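You operate a simulated robot arm through the tools that you are given. There is no shell and no other tool. Be economical: measure what you need, move in short steps, check, and stop when the job is done.

Carry out the task below with a simulated two-armed robot. There is one attempt and no reset: what you move stays moved.

JOB
Carry the purple crate with both arms and set it on the top of the bead table.
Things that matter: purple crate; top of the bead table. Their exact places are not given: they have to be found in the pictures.

Only the result counts: the job must be done as asked and must still hold three seconds after the hand-in. Knocking over, shifting, dropping, spilling or breaking anything else fails it.

ROBOT AND FRAMES
Two 6-joint arms with two-finger grippers on one trunk, on a base that drives. Base frame: it is fixed to the floor where the robot stands at the start and does not move with it; the origin is under the middle of the robot, x ahead of it, y to its left, z up. Units: mm, rad, N and s.
The left shoulder is at the start at [60, 143, 850], the right one opposite. With the tool pointing down near the work surface each hand reaches from about 100 to 680 mm from the robot's upright axis, wherever it stands, measured 20 degrees to its own side. Places, roughly: purple crate (33x22x12 cm) [-3200, 500, 800]; top of the bead table [-1300, -800, 800]. Payload 2.45 kg a hand.
Tool frame (each hand has its own): the origin (TCP) lies between the finger pads and is the grasp point; the fingertips stand 26 mm ahead of it; z points along the fingers, y is the line along which they close. The gripper opens to 96 mm. The gripper's body begins 69 mm behind the TCP.
Orientation is that of the tool frame in the base frame, as [roll, pitch, yaw] about the fixed x, y, z axes, in that order (R = Rz(yaw) Ry(pitch) Rx(roll)). With the fingers straight down and closing along the base's y, the tool's x points along the base's -x, its y along +y and its z along -z.

CONTROLS
- The arms move only by the tool drive_tool. It takes "left_motion", "right_motion" or both (then of equal length, played together; a hand with none holds still); each is a list of rows, each a list of 7 numbers: the shift along the base's x, y, z in mm, then the turn, a rotation vector about the base's x, y, z in rad, then the gripper command, from -1 (shut) to 1 (fully open), values between in proportion. In form: [[x, y, z, wx, wy, wz, jaw], ...]. A call has 1 to 8 rows; each row shifts and turns the commanded pose from where the row before left it. A row lasts 0.2 s, in which the tool goes at most 50 mm and 0.15 rad; a call with a longer step from one row to the next is refused whole, and so is a gripper value outside its range. A pose out of reach is approached as far as the arm can. The call stops where the force on the tool passes 40 N (or 10 N more than at its start, if that is more) or the arm is blocked; 0.2 s more then pass. The fingers move at their own pace and stop on an object; they squeeze with about 25 N. The grip force told is the motor's: it shows also when the fingers shut on nothing. Time passes only in rows, and 0.2 s behind the last, so rows that do not move let the fingers close. The reply holds the time, the measured pose of the TCP, the force on the tool along the base axes, the opening and the grip force, in the units named above and with some noise, with the torque about the TCP (base axes, N m) and any sound that the robot's microphone picked up, and new pictures: "show" is both (left out), scene, wrist or none (wrist: the cameras of the hands that moved).
- Cameras (640 x 400 px; columns grow to the right, rows downward): "scene" is now at [146.5, 13, 1470.6]; the picture's right is [0.16, -0.99, -0.00], its down [-0.61, -0.10, -0.79] and it looks along [0.78, 0.12, -0.61] (base axes); focal length 259 px, centre (320, 200). "left" rides on the left gripper at [82, -3, -98] in its tool frame; the picture's right is [0.04, 1.00, 0.00], its down [-0.73, 0.03, -0.68] and it looks along [-0.68, 0.03, 0.73] (tool axes); focal length 256 px, centre (320, 200). "right" rides on the right gripper at [81, 3, -98] in its tool frame; the picture's right is [-0.04, 1.00, 0.00], its down [-0.73, -0.03, -0.68] and it looks along [-0.68, -0.03, 0.73] (tool axes); focal length 256 px, centre (320, 200).
- slide_trunk(by): slides the trunk up (or, below 0, down) by that many mm; the arms and the scene camera ride with it, the base frame stays. It gives what a move gives, with no picture.
- base_move(legs): drives the robot by 1 to 6 legs, each [ahead, turn to the left] in mm and rad, along the robot's own axes; the way and the turn of a leg run together, so that a leg with both is an arc; at most 1500 mm and 3.142 rad a leg. The arms and the cameras ride along, it lands a little off, and it stops where it bumps. It gives what a move gives, and a new picture of the scene camera.
- pan_tilt(pan, tilt): turns the head with the scene camera to pan (to the left, within 1.501 rad either way) and tilt (down, from -0.506 to 1.204), counted from straight ahead of the robot. It gives what a move gives, and a new picture of the scene camera.
- probe_pixels(camera, pixels): for up to 12 pixels [column, row] of the newest picture of that camera ("zoom" is the newest enlarged one), the place [x, y, z] in the base frame of the surface seen there, good to about 2 mm. It takes no simulated time.
- close_up(camera, box): a new picture of the part [left, top, right, bottom] of that camera's present view, enlarged. It takes no simulated time.
- finish_job(): hands the job in; it is judged then, once.

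Keep the steps short. Do not move on a guess: measure, check each grasp and each placing, and mend mistakes. In all there are 90 turns and 274 pictures (those below and enlarged ones count). Leave the grippers open and the arms clear of the work at the hand-in unless told otherwise, and finish with a single line.

The tools are called after "Call:" as a command line: name --argument value ..., lists and objects as JSON in quotes. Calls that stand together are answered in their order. drive_tool: Moves the arms, as the interface text tells. Its arguments: {"type":"object","properties":{"left_motion":{"type":"array"},"right_motion":{"type":"array"},"show":{"type":"string","enum":["both","scene","wrist","none"]}},"required":[]} The other tools are called the same way: slide_trunk (by) slides the trunk up or down; base_move (legs) drives the base; pan_tilt (pan, tilt) turns the head that bears the scene camera; probe_pixels (camera, pixels) gives the place of the surface under pixels of a picture; close_up (camera, box) takes an enlarged picture of a part of a camera's view; finish_job () hands the job in.

At the start:

```text
time: 0.0
left_position: [444.7, 185.2, 1148.0]
left_tool_rot: [-3.142, 0.001, -3.14]
left_force: [-0.2, 0.8, 0.0]
left_moment: [0.0, 0.01, -0.01]
left_grip_width: 95.8
left_grip_force: 0.0
right_position: [483.1, -153.6, 1096.6]
right_tool_rot: [-3.14, 0.0, -3.138]
right_force: [0.8, 0.4, 0.2]
right_moment: [0.01, 0.01, 0.02]
right_grip_width: 95.9
right_grip_force: 0.0
trunk travel left (down, up): [-475.0, 115.0]
robot x, y, heading: [0.8, 2.3, -0.001]
head pan, tilt: [0.159, 0.66]
```

scene: 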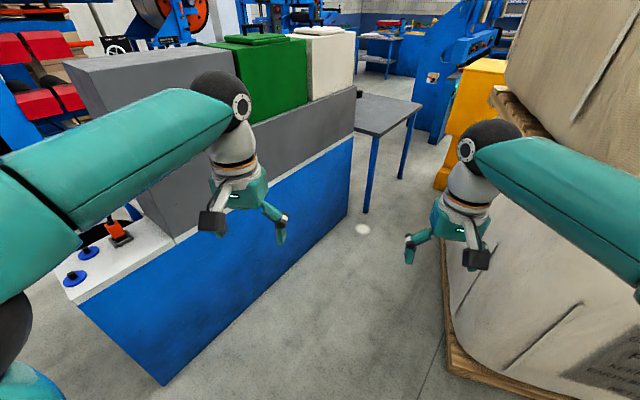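
right: 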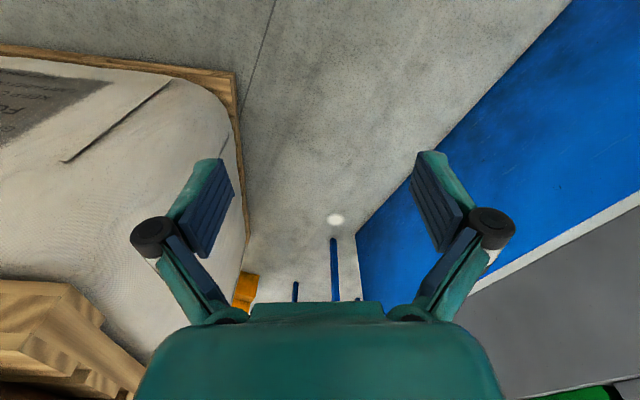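
left: 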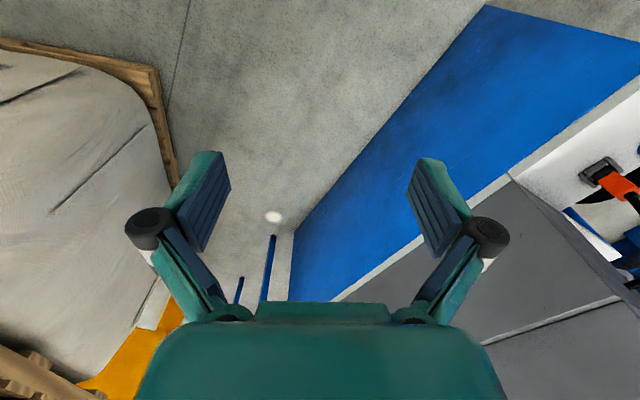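

The scene shows a counter to the left and a pallet to the right; both targets lie behind. I'll pan the head to look left and right first.

Call:
pan_tilt --pan 1.5 --tilt 0.5

Call:
pan_tilt --pan -1.5 --tilt 0.5

```text
time: 1.5
left_position: [445.6, 184.1, 1148.9]
left_tool_rot: [3.141, 0.001, -3.138]
left_force: [-0.4, -0.2, -0.7]
left_moment: [0.0, -0.01, -0.04]
left_grip_width: 95.9
left_grip_force: 0.0
right_position: [482.6, -153.3, 1097.8]
right_tool_rot: [3.141, 0.001, -3.14]
right_force: [-0.4, -0.1, 0.4]
right_moment: [0.01, 0.05, 0.0]
right_grip_width: 95.9
right_grip_force: 0.1
trunk travel left (down, up): [-475.0, 115.0]
robot x, y, heading: [0.4, 0.4, 0.001]
head pan, tilt: [1.499, 0.499]
```

scene: 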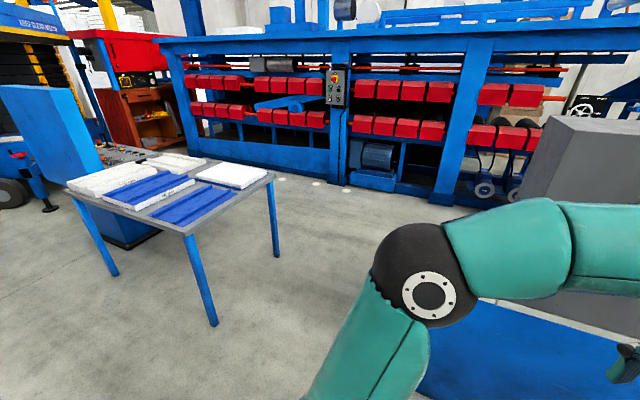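

```text
time: 4.1
left_position: [445.5, 184.9, 1149.2]
left_tool_rot: [-3.141, 0.0, -3.138]
left_force: [-0.4, -0.2, 0.4]
left_moment: [-0.01, -0.02, -0.03]
left_grip_width: 96.2
left_grip_force: 0.0
right_position: [482.8, -152.5, 1097.8]
right_tool_rot: [-3.142, -0.001, -3.137]
right_force: [0.4, 0.6, 0.1]
right_moment: [-0.02, 0.01, 0.01]
right_grip_width: 96.1
right_grip_force: 0.1
trunk travel left (down, up): [-475.0, 115.0]
robot x, y, heading: [0.9, -1.3, -0.0]
head pan, tilt: [-1.499, 0.499]
```

scene: 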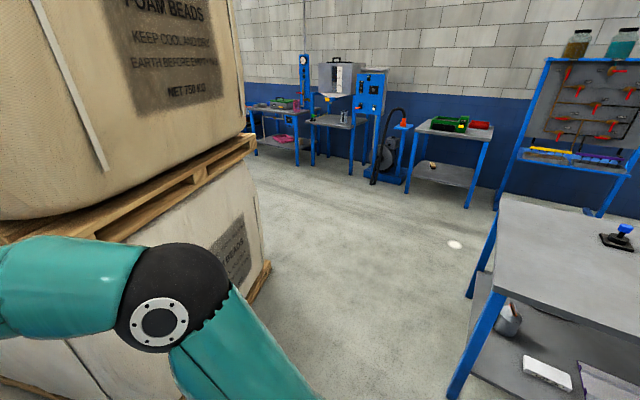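

I'll probe the table on the right (pixel 600,240), the pallet edge and the floor.

Call:
probe_pixels --camera "scene" --pixels '[[500, 200], [600, 240], [600, 300], [480, 310], [630, 205], [262, 265], [255, 150], [232, 60], [450, 130], [560, 150]]'

Call:
pan_tilt --pan 0.8 --tilt 0.6

```text
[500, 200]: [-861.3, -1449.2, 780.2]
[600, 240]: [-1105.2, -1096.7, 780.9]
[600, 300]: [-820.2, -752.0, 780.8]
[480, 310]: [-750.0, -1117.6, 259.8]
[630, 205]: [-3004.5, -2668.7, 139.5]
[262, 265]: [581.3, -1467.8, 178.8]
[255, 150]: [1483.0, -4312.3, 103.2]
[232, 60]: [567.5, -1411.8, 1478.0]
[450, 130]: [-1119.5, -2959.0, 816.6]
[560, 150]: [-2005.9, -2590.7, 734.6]
```

```text
time: 6.2
left_position: [446.4, 183.9, 1149.3]
left_tool_rot: [3.141, 0.001, -3.139]
left_force: [-0.3, 0.2, 0.0]
left_moment: [-0.01, 0.0, 0.0]
left_grip_width: 96.1
left_grip_force: 0.1
right_position: [482.0, -153.8, 1097.1]
right_tool_rot: [-3.141, 0.0, -3.138]
right_force: [-0.1, -0.7, 0.0]
right_moment: [0.0, 0.03, 0.0]
right_grip_width: 95.9
right_grip_force: 0.1
trunk travel left (down, up): [-475.0, 115.0]
robot x, y, heading: [3.8, -2.0, -0.003]
head pan, tilt: [0.799, 0.6]
```

scene: 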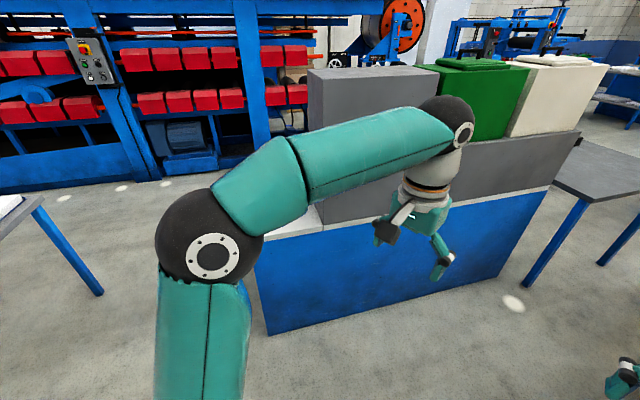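

Table top on the right is at z≈781 starting at x≈-750: likely the bead table. Now checking clearance of the counter on the left before rotating.

Call:
probe_pixels --camera "scene" --pixels '[[255, 260], [400, 270], [500, 230], [360, 90], [340, 180], [580, 145], [265, 325], [490, 160], [100, 290], [40, 200], [555, 185]]'

```text
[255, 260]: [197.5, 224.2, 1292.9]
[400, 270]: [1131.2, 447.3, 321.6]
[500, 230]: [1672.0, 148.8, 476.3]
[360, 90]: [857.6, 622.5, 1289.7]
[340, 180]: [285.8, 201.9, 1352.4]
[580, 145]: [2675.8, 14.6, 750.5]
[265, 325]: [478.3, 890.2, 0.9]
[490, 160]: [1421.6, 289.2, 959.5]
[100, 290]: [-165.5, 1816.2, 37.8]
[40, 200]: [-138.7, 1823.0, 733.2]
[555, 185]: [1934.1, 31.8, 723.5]
```

Call:
pan_tilt --pan -0.7 --tilt 0.7

```text
time: 7.8
left_position: [445.8, 184.6, 1148.5]
left_tool_rot: [-3.139, 0.001, -3.138]
left_force: [1.0, 0.5, -0.1]
left_moment: [-0.02, 0.01, -0.01]
left_grip_width: 96.0
left_grip_force: 0.0
right_position: [482.0, -153.6, 1096.4]
right_tool_rot: [3.142, 0.001, -3.138]
right_force: [0.0, -0.1, -0.4]
right_moment: [0.02, -0.01, 0.02]
right_grip_width: 95.8
right_grip_force: 0.1
trunk travel left (down, up): [-475.0, 115.0]
robot x, y, heading: [-0.8, -1.7, -0.001]
head pan, tilt: [-0.7, 0.7]
```

scene: 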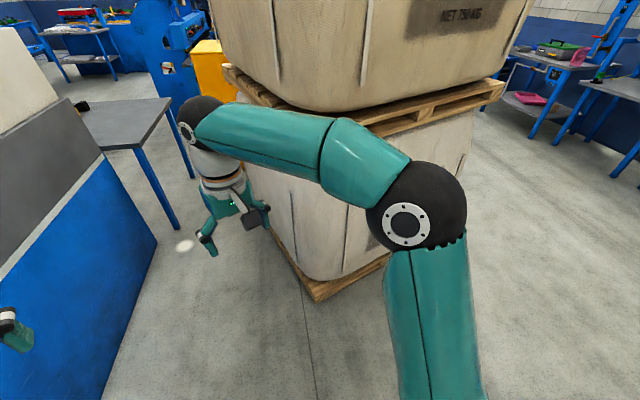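

Call:
probe_pixels --camera "scene" --pixels '[[318, 298], [380, 100], [380, 130], [480, 90], [260, 70]]'

Call:
base_move --legs '[[0, 1.57]]'

```text
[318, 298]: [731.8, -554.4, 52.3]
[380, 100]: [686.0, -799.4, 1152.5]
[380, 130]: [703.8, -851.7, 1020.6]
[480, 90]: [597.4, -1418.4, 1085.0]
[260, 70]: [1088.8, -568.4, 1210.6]
```

```text
time: 11.6
left_position: [-80.9, 472.0, 1148.0]
left_tool_rot: [-3.138, -0.003, -1.796]
left_force: [-1.0, 0.2, -1.0]
left_moment: [-0.05, -0.12, 0.02]
left_grip_width: 95.9
left_grip_force: 0.1
right_position: [257.9, 429.8, 1098.9]
right_tool_rot: [-3.138, 0.001, -1.8]
right_force: [-0.3, 1.0, 0.2]
right_moment: [-0.05, -0.1, 0.0]
right_grip_width: 96.0
right_grip_force: 0.1
trunk travel left (down, up): [-475.0, 115.0]
robot x, y, heading: [54.6, -20.6, 1.328]
head pan, tilt: [-0.7, 0.7]
stopped in leg 1: the robot was blocked; the commanded pose is now the measured one
```

scene: 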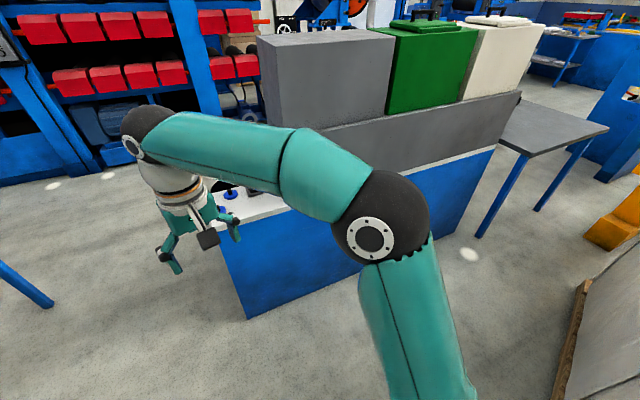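

The turn was blocked at heading 1.33. Looking left (world −x) to find what it touched.

Call:
pan_tilt --pan 1.5 --tilt 0.9

Call:
pan_tilt --pan 0.6 --tilt 0.7

```text
time: 13.7
left_position: [-76.2, 472.2, 1148.3]
left_tool_rot: [3.141, -0.002, -1.799]
left_force: [-0.1, 1.0, 0.3]
left_moment: [0.01, -0.02, -0.04]
left_grip_width: 96.0
left_grip_force: 0.0
right_position: [260.4, 430.4, 1099.1]
right_tool_rot: [-3.142, 0.001, -1.802]
right_force: [0.1, -0.6, -0.7]
right_moment: [-0.04, -0.02, -0.01]
right_grip_width: 96.0
right_grip_force: 0.0
trunk travel left (down, up): [-475.0, 115.0]
robot x, y, heading: [55.8, -17.1, 1.323]
head pan, tilt: [1.499, 0.901]
```

scene: 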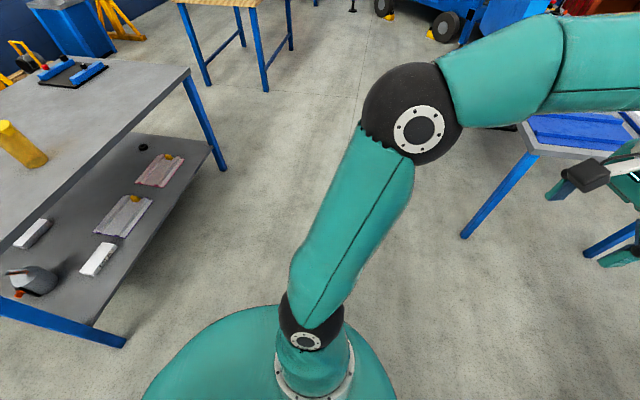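

```text
time: 14.9
left_position: [-75.7, 471.3, 1149.3]
left_tool_rot: [3.141, -0.002, -1.796]
left_force: [0.6, 0.1, -0.1]
left_moment: [-0.02, -0.01, -0.01]
left_grip_width: 95.8
left_grip_force: 0.1
right_position: [262.0, 430.3, 1098.6]
right_tool_rot: [-3.14, 0.002, -1.799]
right_force: [0.2, -0.2, -0.1]
right_moment: [0.0, 0.01, 0.0]
right_grip_width: 96.0
right_grip_force: 0.1
trunk travel left (down, up): [-475.0, 115.0]
robot x, y, heading: [57.6, -21.2, 1.323]
head pan, tilt: [0.6, 0.7]
```

scene: 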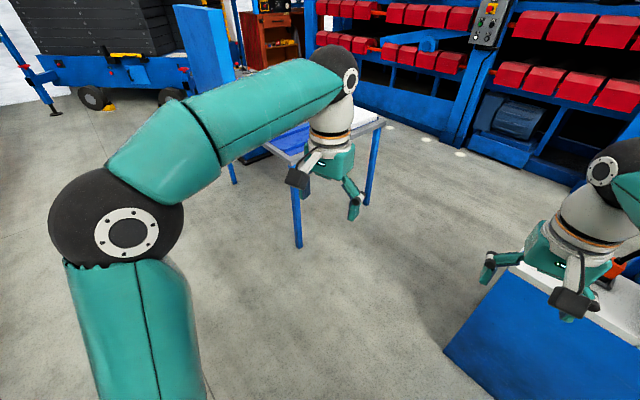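

Call:
pan_tilt --pan -1.5 --tilt 1.0

Call:
pan_tilt --pan 1.5 --tilt 1.2

Call:
probe_pixels --camera "scene" --pixels '[[100, 150], [50, 60], [250, 300], [200, 300], [300, 380], [20, 250], [160, 200], [400, 100], [400, 350]]'

```text
time: 16.9
left_position: [-76.7, 471.0, 1148.3]
left_tool_rot: [3.141, -0.002, -1.798]
left_force: [-0.5, -0.7, 0.4]
left_moment: [0.0, 0.0, 0.01]
left_grip_width: 96.0
left_grip_force: 0.1
right_position: [260.7, 429.3, 1098.7]
right_tool_rot: [3.141, 0.003, -1.801]
right_force: [-0.7, -0.6, -0.2]
right_moment: [-0.04, 0.01, 0.03]
right_grip_width: 96.2
right_grip_force: 0.0
trunk travel left (down, up): [-475.0, 115.0]
robot x, y, heading: [56.2, -17.0, 1.325]
head pan, tilt: [-1.499, 1.0]
```

scene: 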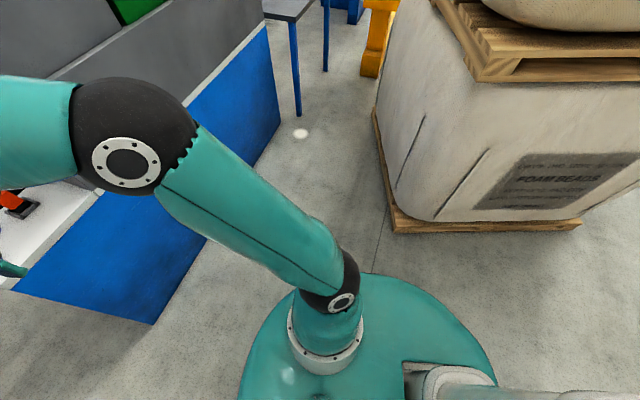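

```text
time: 19.5
left_position: [-75.8, 471.0, 1149.0]
left_tool_rot: [-3.141, 0.0, -1.798]
left_force: [0.7, -0.5, -0.2]
left_moment: [-0.02, 0.0, 0.02]
left_grip_width: 96.0
left_grip_force: 0.1
right_position: [261.1, 429.9, 1099.0]
right_tool_rot: [-3.141, 0.0, -1.802]
right_force: [-0.4, 0.7, 0.4]
right_moment: [0.01, -0.03, 0.0]
right_grip_width: 95.8
right_grip_force: 0.0
trunk travel left (down, up): [-475.0, 115.0]
robot x, y, heading: [59.5, -20.8, 1.323]
head pan, tilt: [1.499, 1.201]
```

scene: 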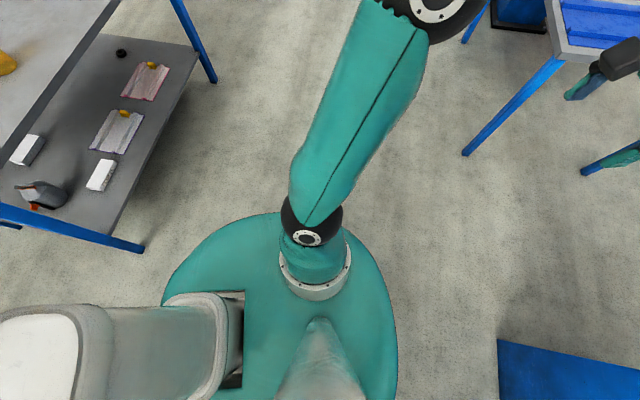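

```text
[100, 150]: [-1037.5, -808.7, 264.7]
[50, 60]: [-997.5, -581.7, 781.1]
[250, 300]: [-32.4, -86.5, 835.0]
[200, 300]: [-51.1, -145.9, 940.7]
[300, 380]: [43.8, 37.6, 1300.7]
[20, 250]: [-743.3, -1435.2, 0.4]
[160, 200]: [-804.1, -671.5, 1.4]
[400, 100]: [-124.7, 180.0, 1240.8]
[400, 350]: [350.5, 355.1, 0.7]
```

No obstacle is visible near the robot. I'll try a small further turn and see whether it's truly blocked.

Call:
base_move --legs '[[0, 0.3]]'

```text
time: 21.0
left_position: [-215.1, 408.8, 1149.5]
left_tool_rot: [-3.141, -0.001, -1.498]
left_force: [0.7, 0.3, 0.1]
left_moment: [0.0, 0.0, -0.01]
left_grip_width: 95.9
left_grip_force: 0.1
right_position: [120.5, 468.1, 1098.5]
right_tool_rot: [3.142, 0.002, -1.503]
right_force: [0.6, -0.7, -0.1]
right_moment: [0.0, 0.02, -0.03]
right_grip_width: 95.6
right_grip_force: 0.0
trunk travel left (down, up): [-475.0, 115.0]
robot x, y, heading: [67.5, -20.1, 1.62]
head pan, tilt: [1.499, 1.201]
```

scene: 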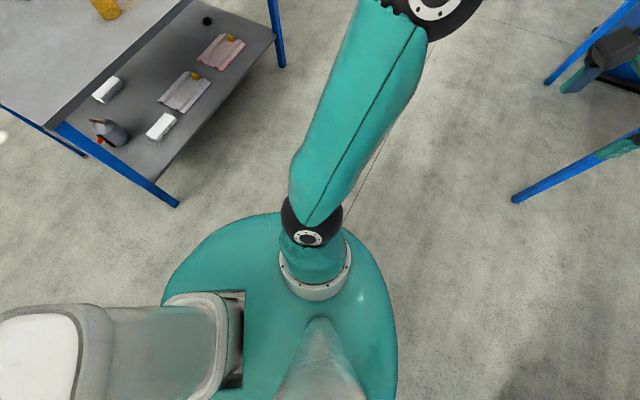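

It moved fine. Turning on with moderate steps to about heading 2.6.

Call:
base_move --legs '[[0, 0.5], [0, 0.5]]'

Call:
pan_tilt --pan 0.3 --tilt 0.4

```text
time: 24.6
left_position: [-449.4, -33.4, 1148.2]
left_tool_rot: [-3.14, -0.003, -0.481]
left_force: [0.4, 0.0, -0.6]
left_moment: [-0.02, -0.02, 0.02]
left_grip_width: 95.8
left_grip_force: 0.1
right_position: [-323.0, 282.5, 1097.5]
right_tool_rot: [-3.141, 0.0, -0.486]
right_force: [1.0, -0.6, -0.3]
right_moment: [0.03, -0.04, 0.05]
right_grip_width: 95.9
right_grip_force: 0.0
trunk travel left (down, up): [-475.0, 115.0]
robot x, y, heading: [89.7, 17.1, 2.627]
head pan, tilt: [1.499, 1.201]
```

scene: 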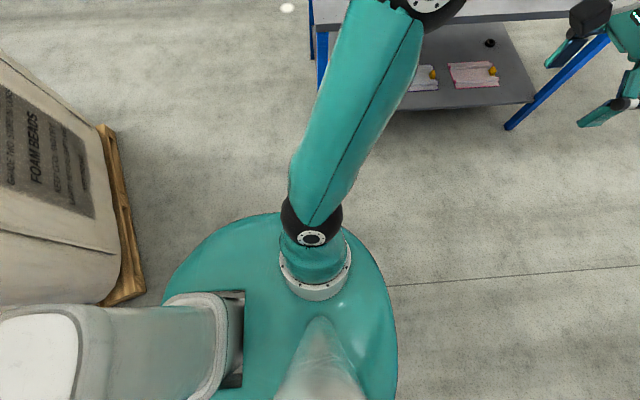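

```text
time: 26.0
left_position: [-447.6, -35.3, 1149.6]
left_tool_rot: [-3.139, -0.003, -0.483]
left_force: [-0.9, -0.2, 0.0]
left_moment: [-0.01, 0.0, -0.02]
left_grip_width: 95.8
left_grip_force: 0.0
right_position: [-322.2, 281.3, 1099.8]
right_tool_rot: [3.14, 0.002, -0.485]
right_force: [-0.3, -0.2, -0.2]
right_moment: [-0.03, 0.01, 0.0]
right_grip_width: 95.9
right_grip_force: 0.0
trunk travel left (down, up): [-475.0, 115.0]
robot x, y, heading: [89.3, 19.0, 2.629]
head pan, tilt: [0.3, 0.4]
```

scene: 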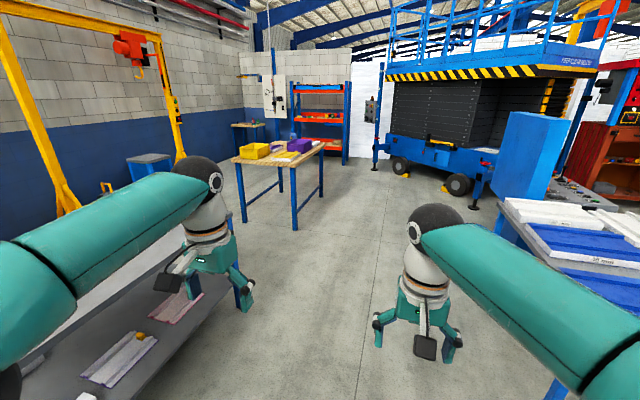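

The purple crate is visible at about (300,145) on the wooden-top table ahead. Zooming in and measuring.

Call:
close_up --camera "scene" --box '[220, 120, 340, 195]'

Call:
probe_pixels --camera "scene" --pixels '[[300, 143], [256, 150], [278, 158], [235, 160], [285, 166], [322, 143], [246, 222], [296, 230], [140, 330], [210, 240], [560, 380], [505, 203]]'

```text
5.33 times, centred on (280, 158) of scene
```

zoom: 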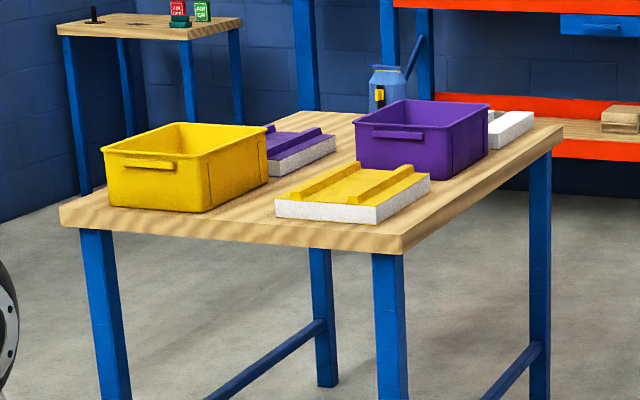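

```text
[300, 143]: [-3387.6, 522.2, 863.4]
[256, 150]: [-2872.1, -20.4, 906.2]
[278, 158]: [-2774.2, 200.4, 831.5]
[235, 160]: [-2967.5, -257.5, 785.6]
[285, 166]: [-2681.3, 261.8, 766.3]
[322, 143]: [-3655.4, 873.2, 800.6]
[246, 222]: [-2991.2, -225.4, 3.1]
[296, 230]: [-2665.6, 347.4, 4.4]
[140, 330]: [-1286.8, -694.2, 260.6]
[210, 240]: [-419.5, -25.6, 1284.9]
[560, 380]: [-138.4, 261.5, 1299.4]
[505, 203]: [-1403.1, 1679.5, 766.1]
```

Call:
probe_pixels --camera "zoom" --pixels '[[405, 135], [455, 115], [470, 140], [358, 125], [424, 138], [487, 110], [400, 103], [425, 176], [362, 165], [484, 155], [403, 245], [555, 132]]'

```text
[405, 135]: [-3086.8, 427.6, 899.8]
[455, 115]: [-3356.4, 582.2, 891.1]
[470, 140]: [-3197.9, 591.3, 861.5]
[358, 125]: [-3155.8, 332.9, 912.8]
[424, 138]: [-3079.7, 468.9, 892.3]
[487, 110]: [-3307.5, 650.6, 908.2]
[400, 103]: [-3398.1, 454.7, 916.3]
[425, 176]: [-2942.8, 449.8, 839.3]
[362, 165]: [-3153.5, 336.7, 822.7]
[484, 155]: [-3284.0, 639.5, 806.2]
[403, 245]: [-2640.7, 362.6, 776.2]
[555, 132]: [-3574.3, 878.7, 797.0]
```

The crate is roughly aligned with the wooden table; its handles are at the near and far short ends, and its long side is ~50 mm from the table's right-hand edge. I'll approach along that right-hand side: first drive partway, then look.

Call:
base_move --legs '[[0, 0.15], [1000, 0], [700, 0]]'

Call:
pan_tilt --pan 0.0 --tilt 0.5

```text
time: 35.4
left_position: [-2034.1, 452.7, 1148.8]
left_tool_rot: [3.141, -0.004, -0.309]
left_force: [0.2, 0.0, 0.0]
left_moment: [0.0, -0.01, -0.01]
left_grip_width: 96.0
left_grip_force: 0.0
right_position: [-1965.6, 785.6, 1099.4]
right_tool_rot: [-3.141, -0.001, -0.309]
right_force: [-1.5, 0.9, 1.0]
right_moment: [0.02, -0.02, 0.0]
right_grip_width: 95.9
right_grip_force: 0.1
trunk travel left (down, up): [-475.0, 115.0]
robot x, y, heading: [-1513.8, 597.8, 2.806]
head pan, tilt: [0.3, 0.4]
```

scene: 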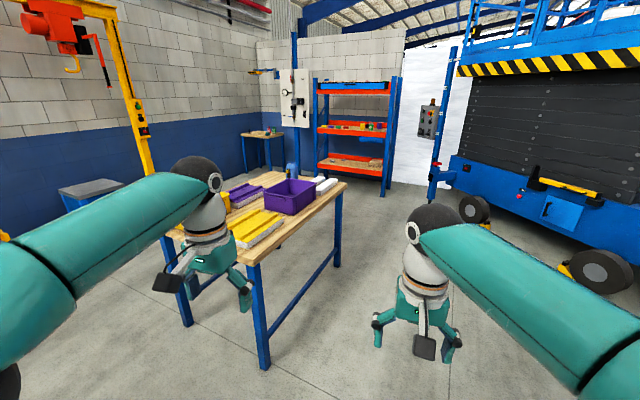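

```text
time: 36.2
left_position: [-2032.4, 454.0, 1149.3]
left_tool_rot: [-3.141, -0.003, -0.306]
left_force: [0.7, 0.2, -0.6]
left_moment: [0.02, -0.02, -0.05]
left_grip_width: 96.3
left_grip_force: 0.0
right_position: [-1965.3, 785.8, 1099.4]
right_tool_rot: [-3.141, -0.001, -0.308]
right_force: [-0.4, -0.1, -0.7]
right_moment: [-0.04, 0.04, 0.02]
right_grip_width: 96.1
right_grip_force: 0.1
trunk travel left (down, up): [-475.0, 115.0]
robot x, y, heading: [-1512.5, 598.3, 2.807]
head pan, tilt: [0.0, 0.499]
```

scene: 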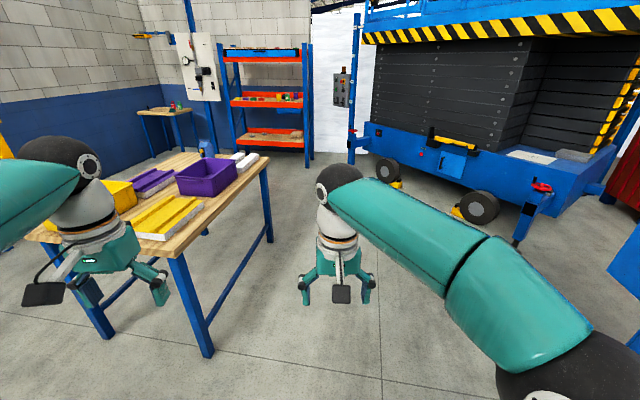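

Call:
close_up --camera "scene" --box '[140, 140, 300, 240]'

Call:
probe_pixels --camera "scene" --pixels '[[390, 182], [460, 212], [353, 162], [310, 165], [340, 190], [525, 195], [480, 195], [350, 140]]'

```text
4.00 times, centred on (220, 190) of scene
```

zoom: 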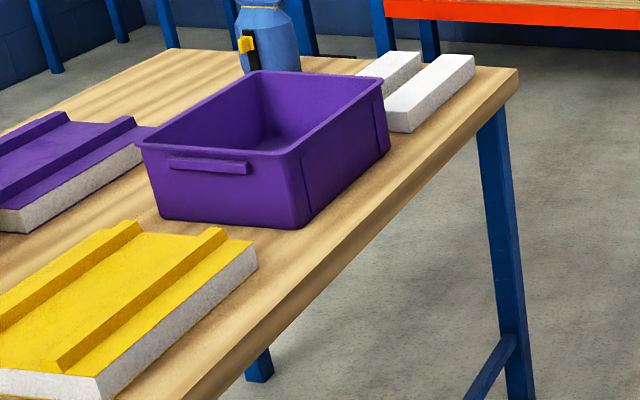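

```text
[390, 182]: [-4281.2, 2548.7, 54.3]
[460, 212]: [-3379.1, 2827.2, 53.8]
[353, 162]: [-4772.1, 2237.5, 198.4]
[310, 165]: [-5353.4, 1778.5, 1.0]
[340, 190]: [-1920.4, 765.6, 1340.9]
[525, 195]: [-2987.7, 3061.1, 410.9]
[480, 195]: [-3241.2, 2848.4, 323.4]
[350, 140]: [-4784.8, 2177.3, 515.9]
```

Call:
probe_pixels --camera "zoom" --pixels '[[142, 143], [294, 151], [379, 80], [255, 74], [205, 165], [245, 168], [300, 225], [388, 150], [165, 215], [350, 120], [210, 185], [320, 290]]'

```text
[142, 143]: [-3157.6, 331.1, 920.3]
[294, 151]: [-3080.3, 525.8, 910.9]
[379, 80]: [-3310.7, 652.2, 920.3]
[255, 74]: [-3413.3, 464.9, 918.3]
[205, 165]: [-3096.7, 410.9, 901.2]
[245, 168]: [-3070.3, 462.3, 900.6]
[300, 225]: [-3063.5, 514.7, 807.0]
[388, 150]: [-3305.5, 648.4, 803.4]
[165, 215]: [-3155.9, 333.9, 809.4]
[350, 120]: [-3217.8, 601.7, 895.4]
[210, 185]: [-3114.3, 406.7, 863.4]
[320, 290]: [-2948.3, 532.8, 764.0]
```

Rim at z≈920, bottom ≈800, centre ≈(-3238,492), long axis direction (-0.88,0.47). I'll drive to a spot beside the table and turn to face the crate's long side.

Call:
base_move --legs '[[0, -0.074], [740, 0], [740, 0], [0, 0.75], [0, 0.74]]'

Call:
pan_tilt --pan 0.0 --tilt 0.7

```text
time: 48.2
left_position: [-2938.3, 661.5, 1148.8]
left_tool_rot: [-3.138, -0.006, 0.854]
left_force: [0.3, -0.2, -1.0]
left_moment: [0.04, 0.01, 0.01]
left_grip_width: 95.8
left_grip_force: 0.1
right_position: [-3216.1, 855.9, 1101.4]
right_tool_rot: [-3.139, 0.001, 0.852]
right_force: [0.2, -1.1, 0.1]
right_moment: [0.08, 0.03, 0.01]
right_grip_width: 96.1
right_grip_force: 0.0
trunk travel left (down, up): [-475.0, 115.0]
robot x, y, heading: [-2900.1, 1229.5, -2.284]
head pan, tilt: [0.0, 0.499]
stopped in leg 5: the robot was blocked; the commanded pose is now the measured one
```

scene: 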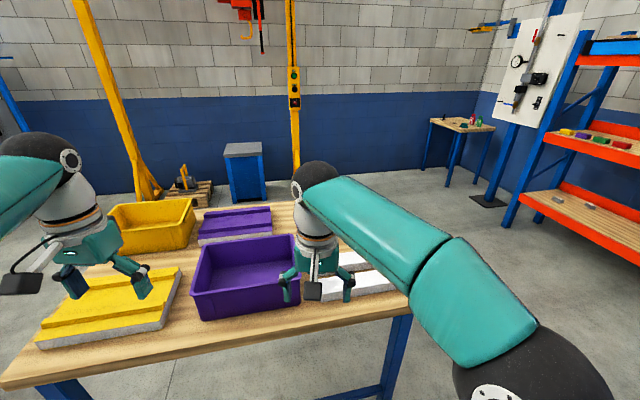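

```text
time: 48.9
left_position: [-2937.6, 664.7, 1149.5]
left_tool_rot: [-3.14, -0.002, 0.854]
left_force: [0.3, -0.5, 0.0]
left_moment: [0.02, 0.03, 0.03]
left_grip_width: 96.1
left_grip_force: 0.0
right_position: [-3217.4, 860.8, 1102.2]
right_tool_rot: [3.142, 0.003, 0.849]
right_force: [0.3, -0.5, -0.3]
right_moment: [0.01, 0.04, 0.0]
right_grip_width: 96.0
right_grip_force: 0.0
trunk travel left (down, up): [-475.0, 115.0]
robot x, y, heading: [-2902.2, 1233.7, -2.284]
head pan, tilt: [0.0, 0.7]
```

scene: 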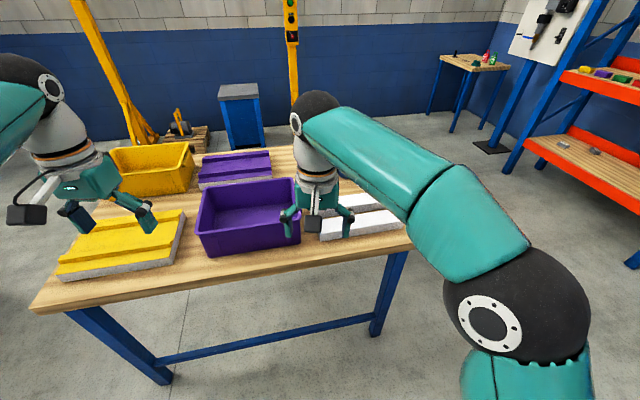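

Blocked flag seems a slip again (nothing near). Finish the remaining 0.226 turn, then remeasure the crate.

Call:
base_move --legs '[[0, 0.226]]'

Call:
close_up --camera "scene" --box '[200, 150, 440, 300]'

```text
time: 50.2
left_position: [-2808.3, 671.3, 1150.5]
left_tool_rot: [-3.14, -0.002, 1.079]
left_force: [0.7, -0.1, -0.4]
left_moment: [0.0, 0.03, 0.0]
left_grip_width: 96.2
left_grip_force: 0.1
right_position: [-3124.1, 797.4, 1101.4]
right_tool_rot: [3.14, 0.004, 1.077]
right_force: [0.1, 0.0, 0.3]
right_moment: [-0.01, 0.04, -0.01]
right_grip_width: 95.8
right_grip_force: 0.0
trunk travel left (down, up): [-475.0, 115.0]
robot x, y, heading: [-2911.3, 1236.0, -2.058]
head pan, tilt: [0.0, 0.7]
```

scene: 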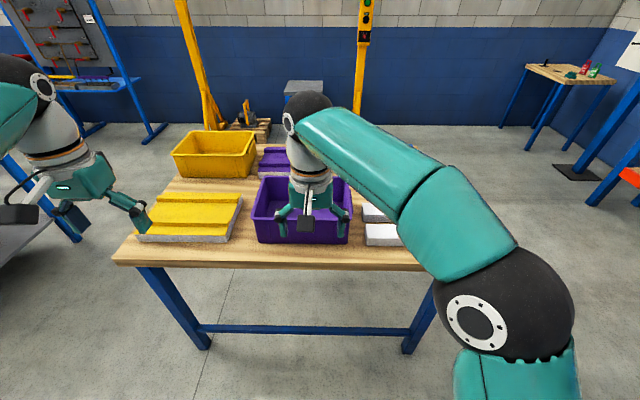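

```text
2.67 times, centred on (320, 225) of scene
```

zoom: 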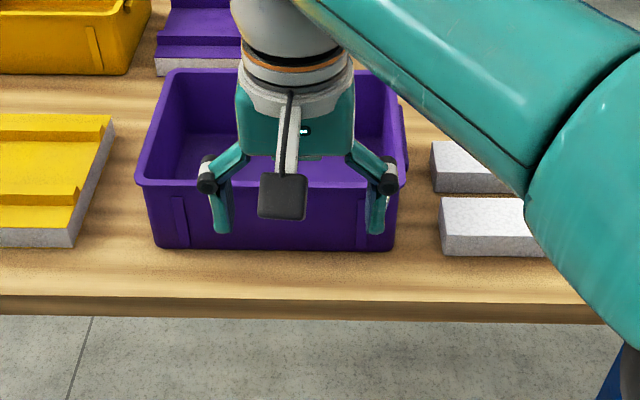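

Measuring the crate's rim corners and handles more precisely from here.

Call:
probe_pixels --camera "zoom" --pixels '[[140, 184], [403, 186], [399, 100], [170, 72], [155, 130], [402, 140], [406, 150], [438, 150], [445, 205], [200, 120], [300, 320], [180, 240]]'

```text
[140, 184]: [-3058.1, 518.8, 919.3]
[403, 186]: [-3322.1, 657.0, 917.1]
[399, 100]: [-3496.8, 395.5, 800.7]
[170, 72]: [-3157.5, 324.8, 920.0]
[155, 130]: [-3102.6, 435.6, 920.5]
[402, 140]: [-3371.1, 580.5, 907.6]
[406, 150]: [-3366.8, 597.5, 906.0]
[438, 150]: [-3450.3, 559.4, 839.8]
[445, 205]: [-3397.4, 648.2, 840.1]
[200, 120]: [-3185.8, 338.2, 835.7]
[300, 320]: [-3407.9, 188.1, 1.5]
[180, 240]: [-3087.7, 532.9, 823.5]
```

Call:
base_move --legs '[[0, 0.19], [318, 0], [0, -0.19]]'

```text
time: 53.9
left_position: [-2900.9, 370.5, 1153.1]
left_tool_rot: [-3.141, -0.002, 1.079]
left_force: [-0.1, 0.0, 0.1]
left_moment: [-0.02, 0.02, 0.02]
left_grip_width: 96.0
left_grip_force: 0.0
right_position: [-3216.3, 499.1, 1102.0]
right_tool_rot: [3.14, 0.006, 1.079]
right_force: [-0.8, 0.9, -0.1]
right_moment: [-0.01, -0.01, 0.01]
right_grip_width: 95.8
right_grip_force: 0.0
trunk travel left (down, up): [-475.0, 115.0]
robot x, y, heading: [-2994.9, 936.2, -2.053]
head pan, tilt: [0.0, 0.7]
```

scene: 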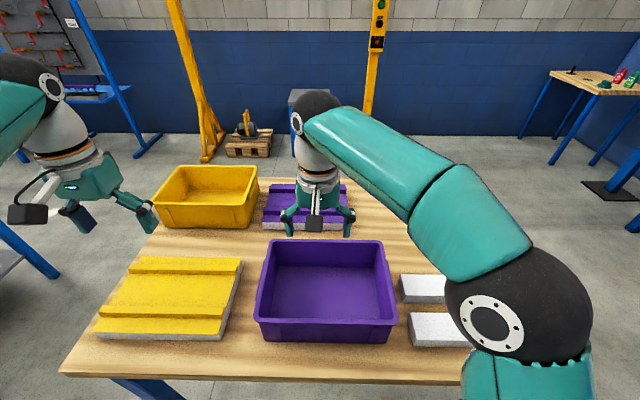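

Crate is now fully visible at (325,290). Measure rim ends again.

Call:
close_up --camera "scene" --box '[230, 220, 430, 345]'

```text
3.20 times, centred on (330, 282) of scene
```

zoom: 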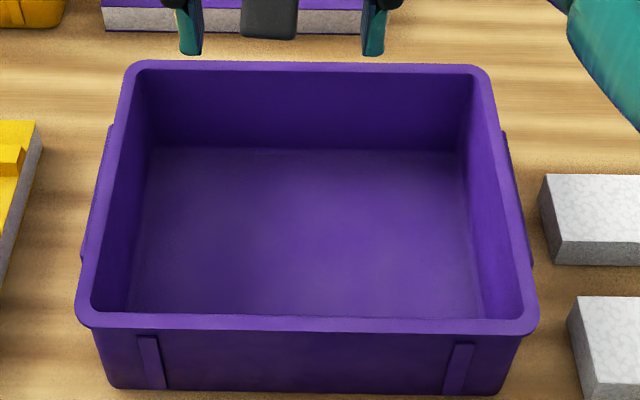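

Call:
probe_pixels --camera "zoom" --pixels '[[84, 310], [530, 312], [486, 75], [130, 70], [110, 180], [118, 180], [505, 180], [498, 180], [97, 200], [518, 200], [95, 220], [300, 230]]'

```text
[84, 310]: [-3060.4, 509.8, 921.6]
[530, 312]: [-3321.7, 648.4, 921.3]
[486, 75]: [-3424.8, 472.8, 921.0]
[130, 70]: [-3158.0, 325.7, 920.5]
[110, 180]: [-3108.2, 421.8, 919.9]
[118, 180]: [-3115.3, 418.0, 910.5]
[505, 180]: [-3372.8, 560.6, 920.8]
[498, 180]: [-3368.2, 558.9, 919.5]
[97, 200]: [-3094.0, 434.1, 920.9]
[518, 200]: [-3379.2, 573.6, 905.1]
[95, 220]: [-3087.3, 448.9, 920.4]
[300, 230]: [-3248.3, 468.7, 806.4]
```

Rim end midpoints: left hand target (-3109,419), right (-3373,561), rim z 920. Orientation already matches. Move hands above these, at z≈1000.

Call:
drive_tool --left_motion '[[-34.7, 8.1, -25.5, 0, 0, 0, 1], [-34.7, 8.1, -25.5, 0, 0, 0, 1], [-34.7, 8.1, -25.5, 0, 0, 0, 1], [-34.7, 8.1, -25.5, 0, 0, 0, 1], [-34.7, 8.1, -25.5, 0, 0, 0, 1], [-34.7, 8.1, -25.5, 0, 0, 0, 1], [0, 0, 0, 0, 0, 0, 1]]' --right_motion '[[-26.2, 10.3, -17, 0, 0, 0, 1], [-26.2, 10.3, -17, 0, 0, 0, 1], [-26.2, 10.3, -17, 0, 0, 0, 1], [-26.2, 10.3, -17, 0, 0, 0, 1], [-26.2, 10.3, -17, 0, 0, 0, 1], [-26.2, 10.3, -17, 0, 0, 0, 1], [0, 0, 0, 0, 0, 0, 1]]'

```text
time: 55.5
left_position: [-3106.3, 420.3, 997.8]
left_tool_rot: [-3.141, -0.001, 1.082]
left_force: [0.3, -0.1, 0.3]
left_moment: [0.0, -0.01, -0.03]
left_grip_width: 96.2
left_grip_force: 0.0
right_position: [-3374.1, 560.7, 1000.5]
right_tool_rot: [3.139, 0.003, 1.079]
right_force: [1.1, -0.4, 0.4]
right_moment: [-0.01, 0.01, -0.02]
right_grip_width: 96.0
right_grip_force: 0.0
trunk travel left (down, up): [-475.0, 115.0]
robot x, y, heading: [-2990.8, 934.9, -2.059]
head pan, tilt: [0.0, 0.7]
```

scene: 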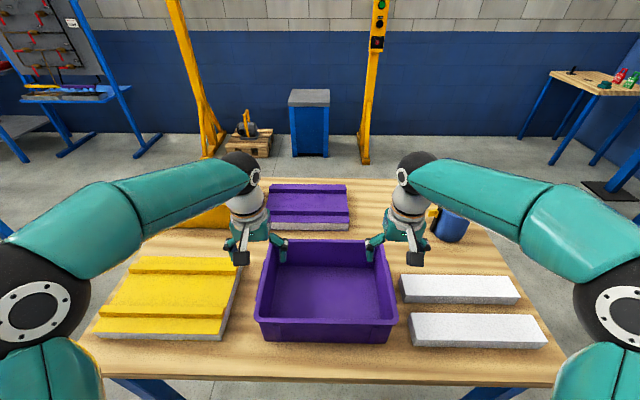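
right: 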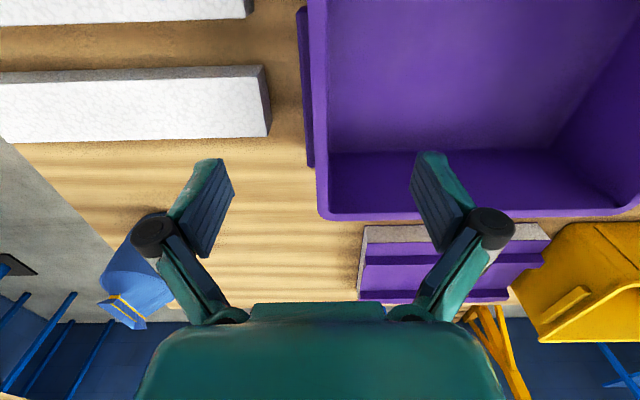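
left: 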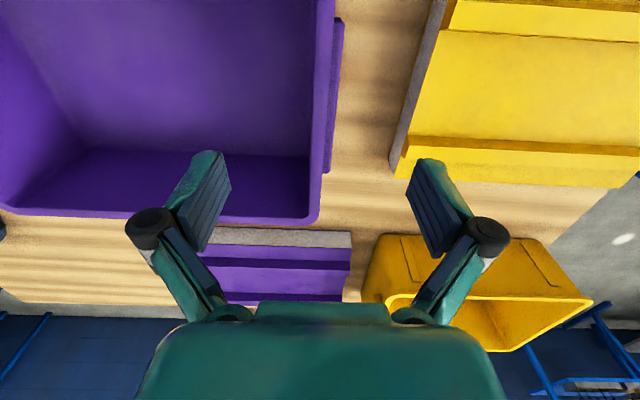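

Fingers straddle both end walls. Descend to z≈898.

Call:
drive_tool --left_motion '[[0, 0, -33, 0, 0, 0, 1], [0, 0, -33, 0, 0, 0, 1], [0, 0, -34, 0, 0, 0, 1], [0, 0, 0, 0, 0, 0, 1]]' --right_motion '[[0, 0, -34, 0, 0, 0, 1], [0, 0, -34, 0, 0, 0, 1], [0, 0, -34, 0, 0, 0, 1], [0, 0, 0, 0, 0, 0, 1]]'

```text
time: 56.5
left_position: [-3106.6, 420.4, 899.0]
left_tool_rot: [-3.14, 0.001, 1.08]
left_force: [-0.3, 0.2, 0.5]
left_moment: [0.01, 0.0, 0.03]
left_grip_width: 96.2
left_grip_force: 0.0
right_position: [-3373.1, 560.7, 899.1]
right_tool_rot: [3.14, 0.004, 1.079]
right_force: [-0.1, -0.3, 0.7]
right_moment: [-0.01, 0.0, -0.03]
right_grip_width: 96.1
right_grip_force: 0.1
trunk travel left (down, up): [-475.0, 115.0]
robot x, y, heading: [-2992.7, 934.8, -2.054]
head pan, tilt: [0.0, 0.7]
```

scene: 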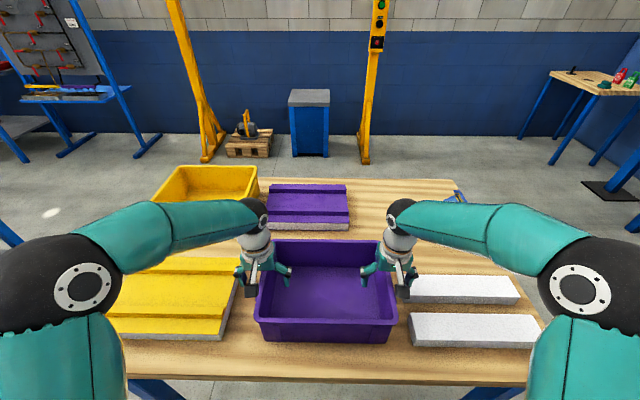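
right: 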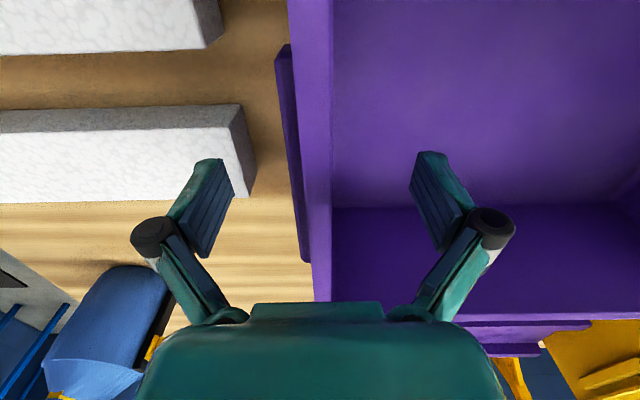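
left: 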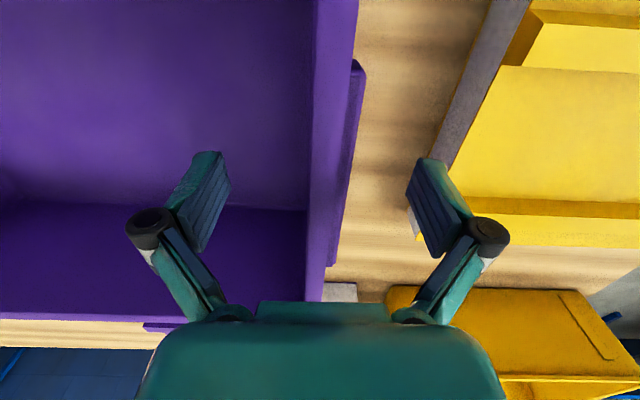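

Both walls lie between the fingers. Close both grippers.

Call:
drive_tool --left_motion '[[0, 0, 0, 0, 0, 0, -1], [0, 0, 0, 0, 0, 0, -1], [0, 0, 0, 0, 0, 0, -1], [0, 0, 0, 0, 0, 0, -1], [0, 0, 0, 0, 0, 0, -1]]' --right_motion '[[0, 0, 0, 0, 0, 0, -1], [0, 0, 0, 0, 0, 0, -1], [0, 0, 0, 0, 0, 0, -1], [0, 0, 0, 0, 0, 0, -1], [0, 0, 0, 0, 0, 0, -1]]' --show "wrist"

```text
time: 57.9
left_position: [-3104.9, 418.9, 898.7]
left_tool_rot: [3.135, -0.003, 1.08]
left_force: [2.2, 2.5, -0.1]
left_moment: [-0.25, 0.64, -0.51]
left_grip_width: 18.5
left_grip_force: 25.2
right_position: [-3376.1, 562.1, 899.5]
right_tool_rot: [-3.136, 0.004, 1.075]
right_force: [-2.2, -1.4, 0.2]
right_moment: [0.19, -0.54, -0.3]
right_grip_width: 18.5
right_grip_force: 25.4
trunk travel left (down, up): [-475.0, 115.0]
robot x, y, heading: [-2989.4, 933.3, -2.061]
head pan, tilt: [0.0, 0.7]
stopped in row 5 (left hand): the force on the tool passed its limit at 40 N (the readings are from after the stop); the commanded pose is now the measured one
```

right: 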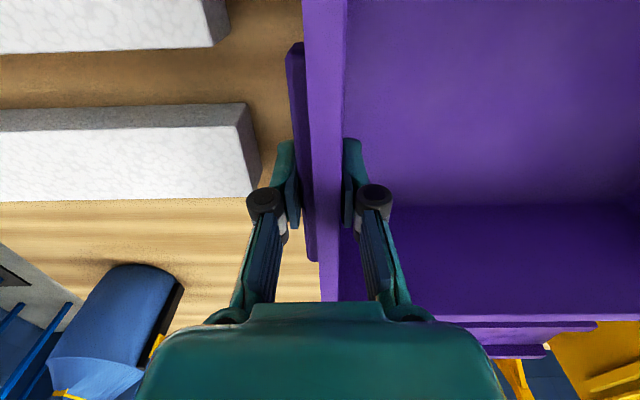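
left: 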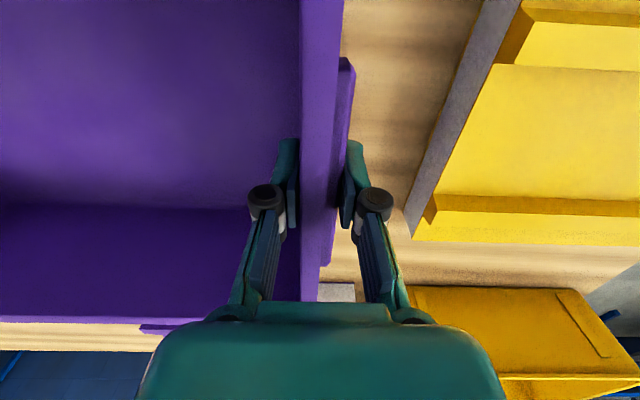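

Both grips hold (18.5 mm, 25 N). Lift 30 mm in step and check.

Call:
drive_tool --left_motion '[[0, 0, 10, 0, 0, 0, -1], [0, 0, 10, 0, 0, 0, -1], [0, 0, 10, 0, 0, 0, -1], [0, 0, 0, 0, 0, 0, -1]]' --right_motion '[[0, 0, 10, 0, 0, 0, -1], [0, 0, 10, 0, 0, 0, -1], [0, 0, 10, 0, 0, 0, -1], [0, 0, 0, 0, 0, 0, -1]]' --show "scene"

```text
time: 58.9
left_position: [-3104.7, 417.3, 927.3]
left_tool_rot: [3.131, -0.005, 1.08]
left_force: [3.5, 2.7, -1.8]
left_moment: [0.31, 0.28, -0.55]
left_grip_width: 18.8
left_grip_force: 24.7
right_position: [-3377.4, 563.3, 929.1]
right_tool_rot: [-3.134, 0.004, 1.075]
right_force: [-2.9, -2.9, -2.8]
right_moment: [-0.32, -0.25, -0.52]
right_grip_width: 18.4
right_grip_force: 25.2
trunk travel left (down, up): [-475.0, 115.0]
robot x, y, heading: [-2990.9, 935.7, -2.053]
head pan, tilt: [0.0, 0.7]
```

scene: 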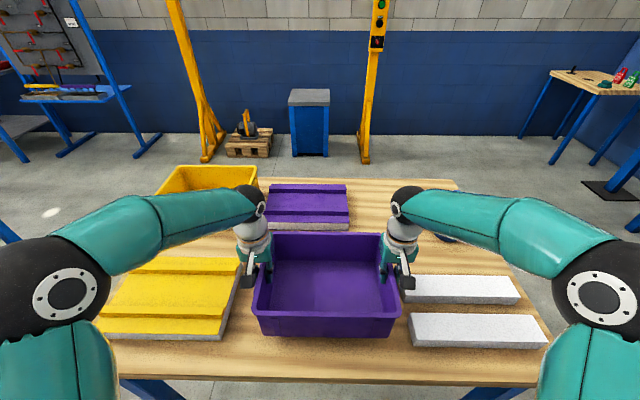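

Crate is off the table and level. Lift another 100 mm.

Call:
drive_tool --left_motion '[[0, 0, 15, 0, 0, 0, -1], [0, 0, 15, 0, 0, 0, -1], [0, 0, 15, 0, 0, 0, -1], [0, 0, 15, 0, 0, 0, -1], [0, 0, 15, 0, 0, 0, -1], [0, 0, 15, 0, 0, 0, -1], [0, 0, 10, 0, 0, 0, -1], [0, 0, 0, 0, 0, 0, -1]]' --right_motion '[[0, 0, 15, 0, 0, 0, -1], [0, 0, 15, 0, 0, 0, -1], [0, 0, 15, 0, 0, 0, -1], [0, 0, 15, 0, 0, 0, -1], [0, 0, 15, 0, 0, 0, -1], [0, 0, 15, 0, 0, 0, -1], [0, 0, 10, 0, 0, 0, -1], [0, 0, 0, 0, 0, 0, -1]]' --show "scene"

```text
time: 60.6
left_position: [-3104.3, 418.4, 1028.4]
left_tool_rot: [3.135, -0.004, 1.08]
left_force: [9.8, -1.6, -2.1]
left_moment: [0.09, 0.29, -0.47]
left_grip_width: 18.4
left_grip_force: 24.5
right_position: [-3377.8, 561.6, 1028.3]
right_tool_rot: [-3.135, 0.001, 1.075]
right_force: [-10.3, 1.8, -2.9]
right_moment: [-0.03, -0.34, -0.38]
right_grip_width: 18.2
right_grip_force: 25.3
trunk travel left (down, up): [-475.0, 115.0]
robot x, y, heading: [-2989.1, 932.2, -2.057]
head pan, tilt: [0.0, 0.7]
```

scene: 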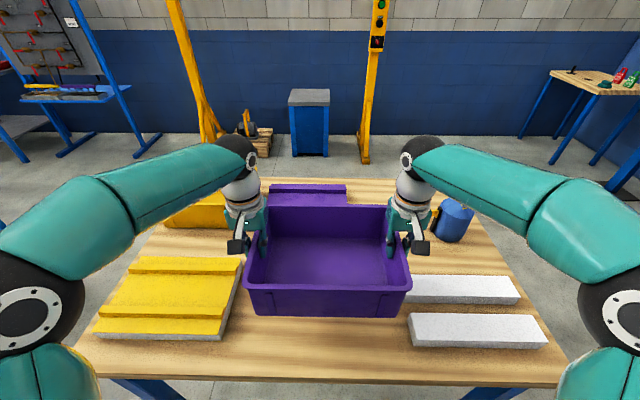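

Back away 500 mm from the wooden table, then turn left towards the bead table.

Call:
base_move --legs '[[-500, 0], [0, 0.65], [0, 0.55]]'

```text
time: 67.4
left_position: [-2312.2, 1086.4, 1028.7]
left_tool_rot: [3.134, -0.004, 2.289]
left_force: [10.7, 14.0, -2.4]
left_moment: [-0.04, 0.06, -0.43]
left_grip_width: 18.4
left_grip_force: 25.4
right_position: [-2541.8, 882.1, 1027.6]
right_tool_rot: [-3.135, 0.004, 2.286]
right_force: [-10.9, -12.1, -2.0]
right_moment: [0.16, -0.22, -0.33]
right_grip_width: 18.3
right_grip_force: 24.6
trunk travel left (down, up): [-475.0, 115.0]
robot x, y, heading: [-2794.5, 1338.3, -0.852]
head pan, tilt: [0.0, 0.7]
```

scene: 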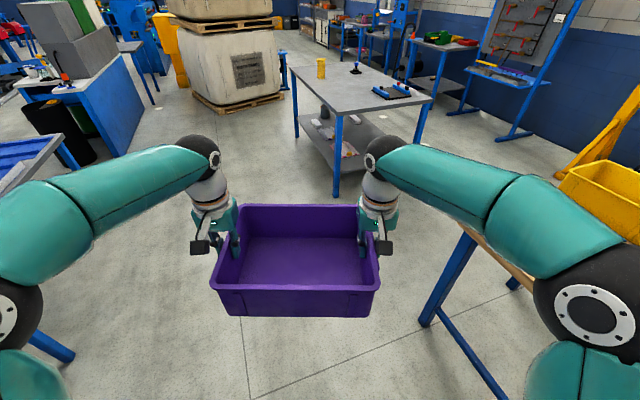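

Carried well. The bead table (330,90) is ahead with a yellow can, a stamp and a blue item on it. Zoom and measure its top.

Call:
close_up --camera "scene" --box '[270, 40, 462, 160]'

Call:
probe_pixels --camera "scene" --pixels '[[341, 114], [432, 99], [292, 69], [370, 62], [321, 77], [355, 73], [395, 92], [385, 85], [350, 95], [336, 192], [300, 85]]'

```text
3.33 times, centred on (366, 100) of scene
```

zoom: 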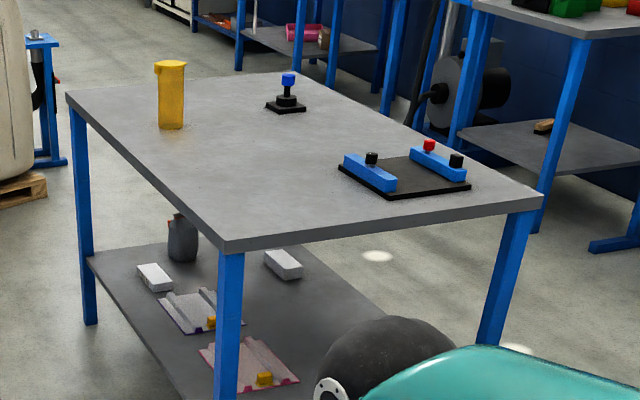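

```text
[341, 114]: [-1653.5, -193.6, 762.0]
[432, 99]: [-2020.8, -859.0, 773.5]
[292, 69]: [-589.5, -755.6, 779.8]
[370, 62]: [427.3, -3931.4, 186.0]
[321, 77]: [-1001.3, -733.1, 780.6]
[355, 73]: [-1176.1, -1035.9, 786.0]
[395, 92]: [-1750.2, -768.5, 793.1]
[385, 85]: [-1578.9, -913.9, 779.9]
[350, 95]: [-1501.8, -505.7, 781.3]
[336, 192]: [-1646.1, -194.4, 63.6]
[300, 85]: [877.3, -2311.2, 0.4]
```

Call:
probe_pixels --camera "zoom" --pixels '[[222, 240], [540, 195], [68, 95], [296, 74], [170, 128], [158, 120], [285, 105], [340, 168], [392, 198], [180, 175], [270, 175], [180, 68]]'

```text
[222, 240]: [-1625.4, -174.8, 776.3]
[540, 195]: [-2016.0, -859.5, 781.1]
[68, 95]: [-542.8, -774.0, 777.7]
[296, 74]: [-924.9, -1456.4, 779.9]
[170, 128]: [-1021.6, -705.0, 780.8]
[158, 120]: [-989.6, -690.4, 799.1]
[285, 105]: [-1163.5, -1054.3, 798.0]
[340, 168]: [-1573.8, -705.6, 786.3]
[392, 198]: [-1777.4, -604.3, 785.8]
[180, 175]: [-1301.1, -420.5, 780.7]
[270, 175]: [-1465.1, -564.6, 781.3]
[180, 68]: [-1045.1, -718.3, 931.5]
```

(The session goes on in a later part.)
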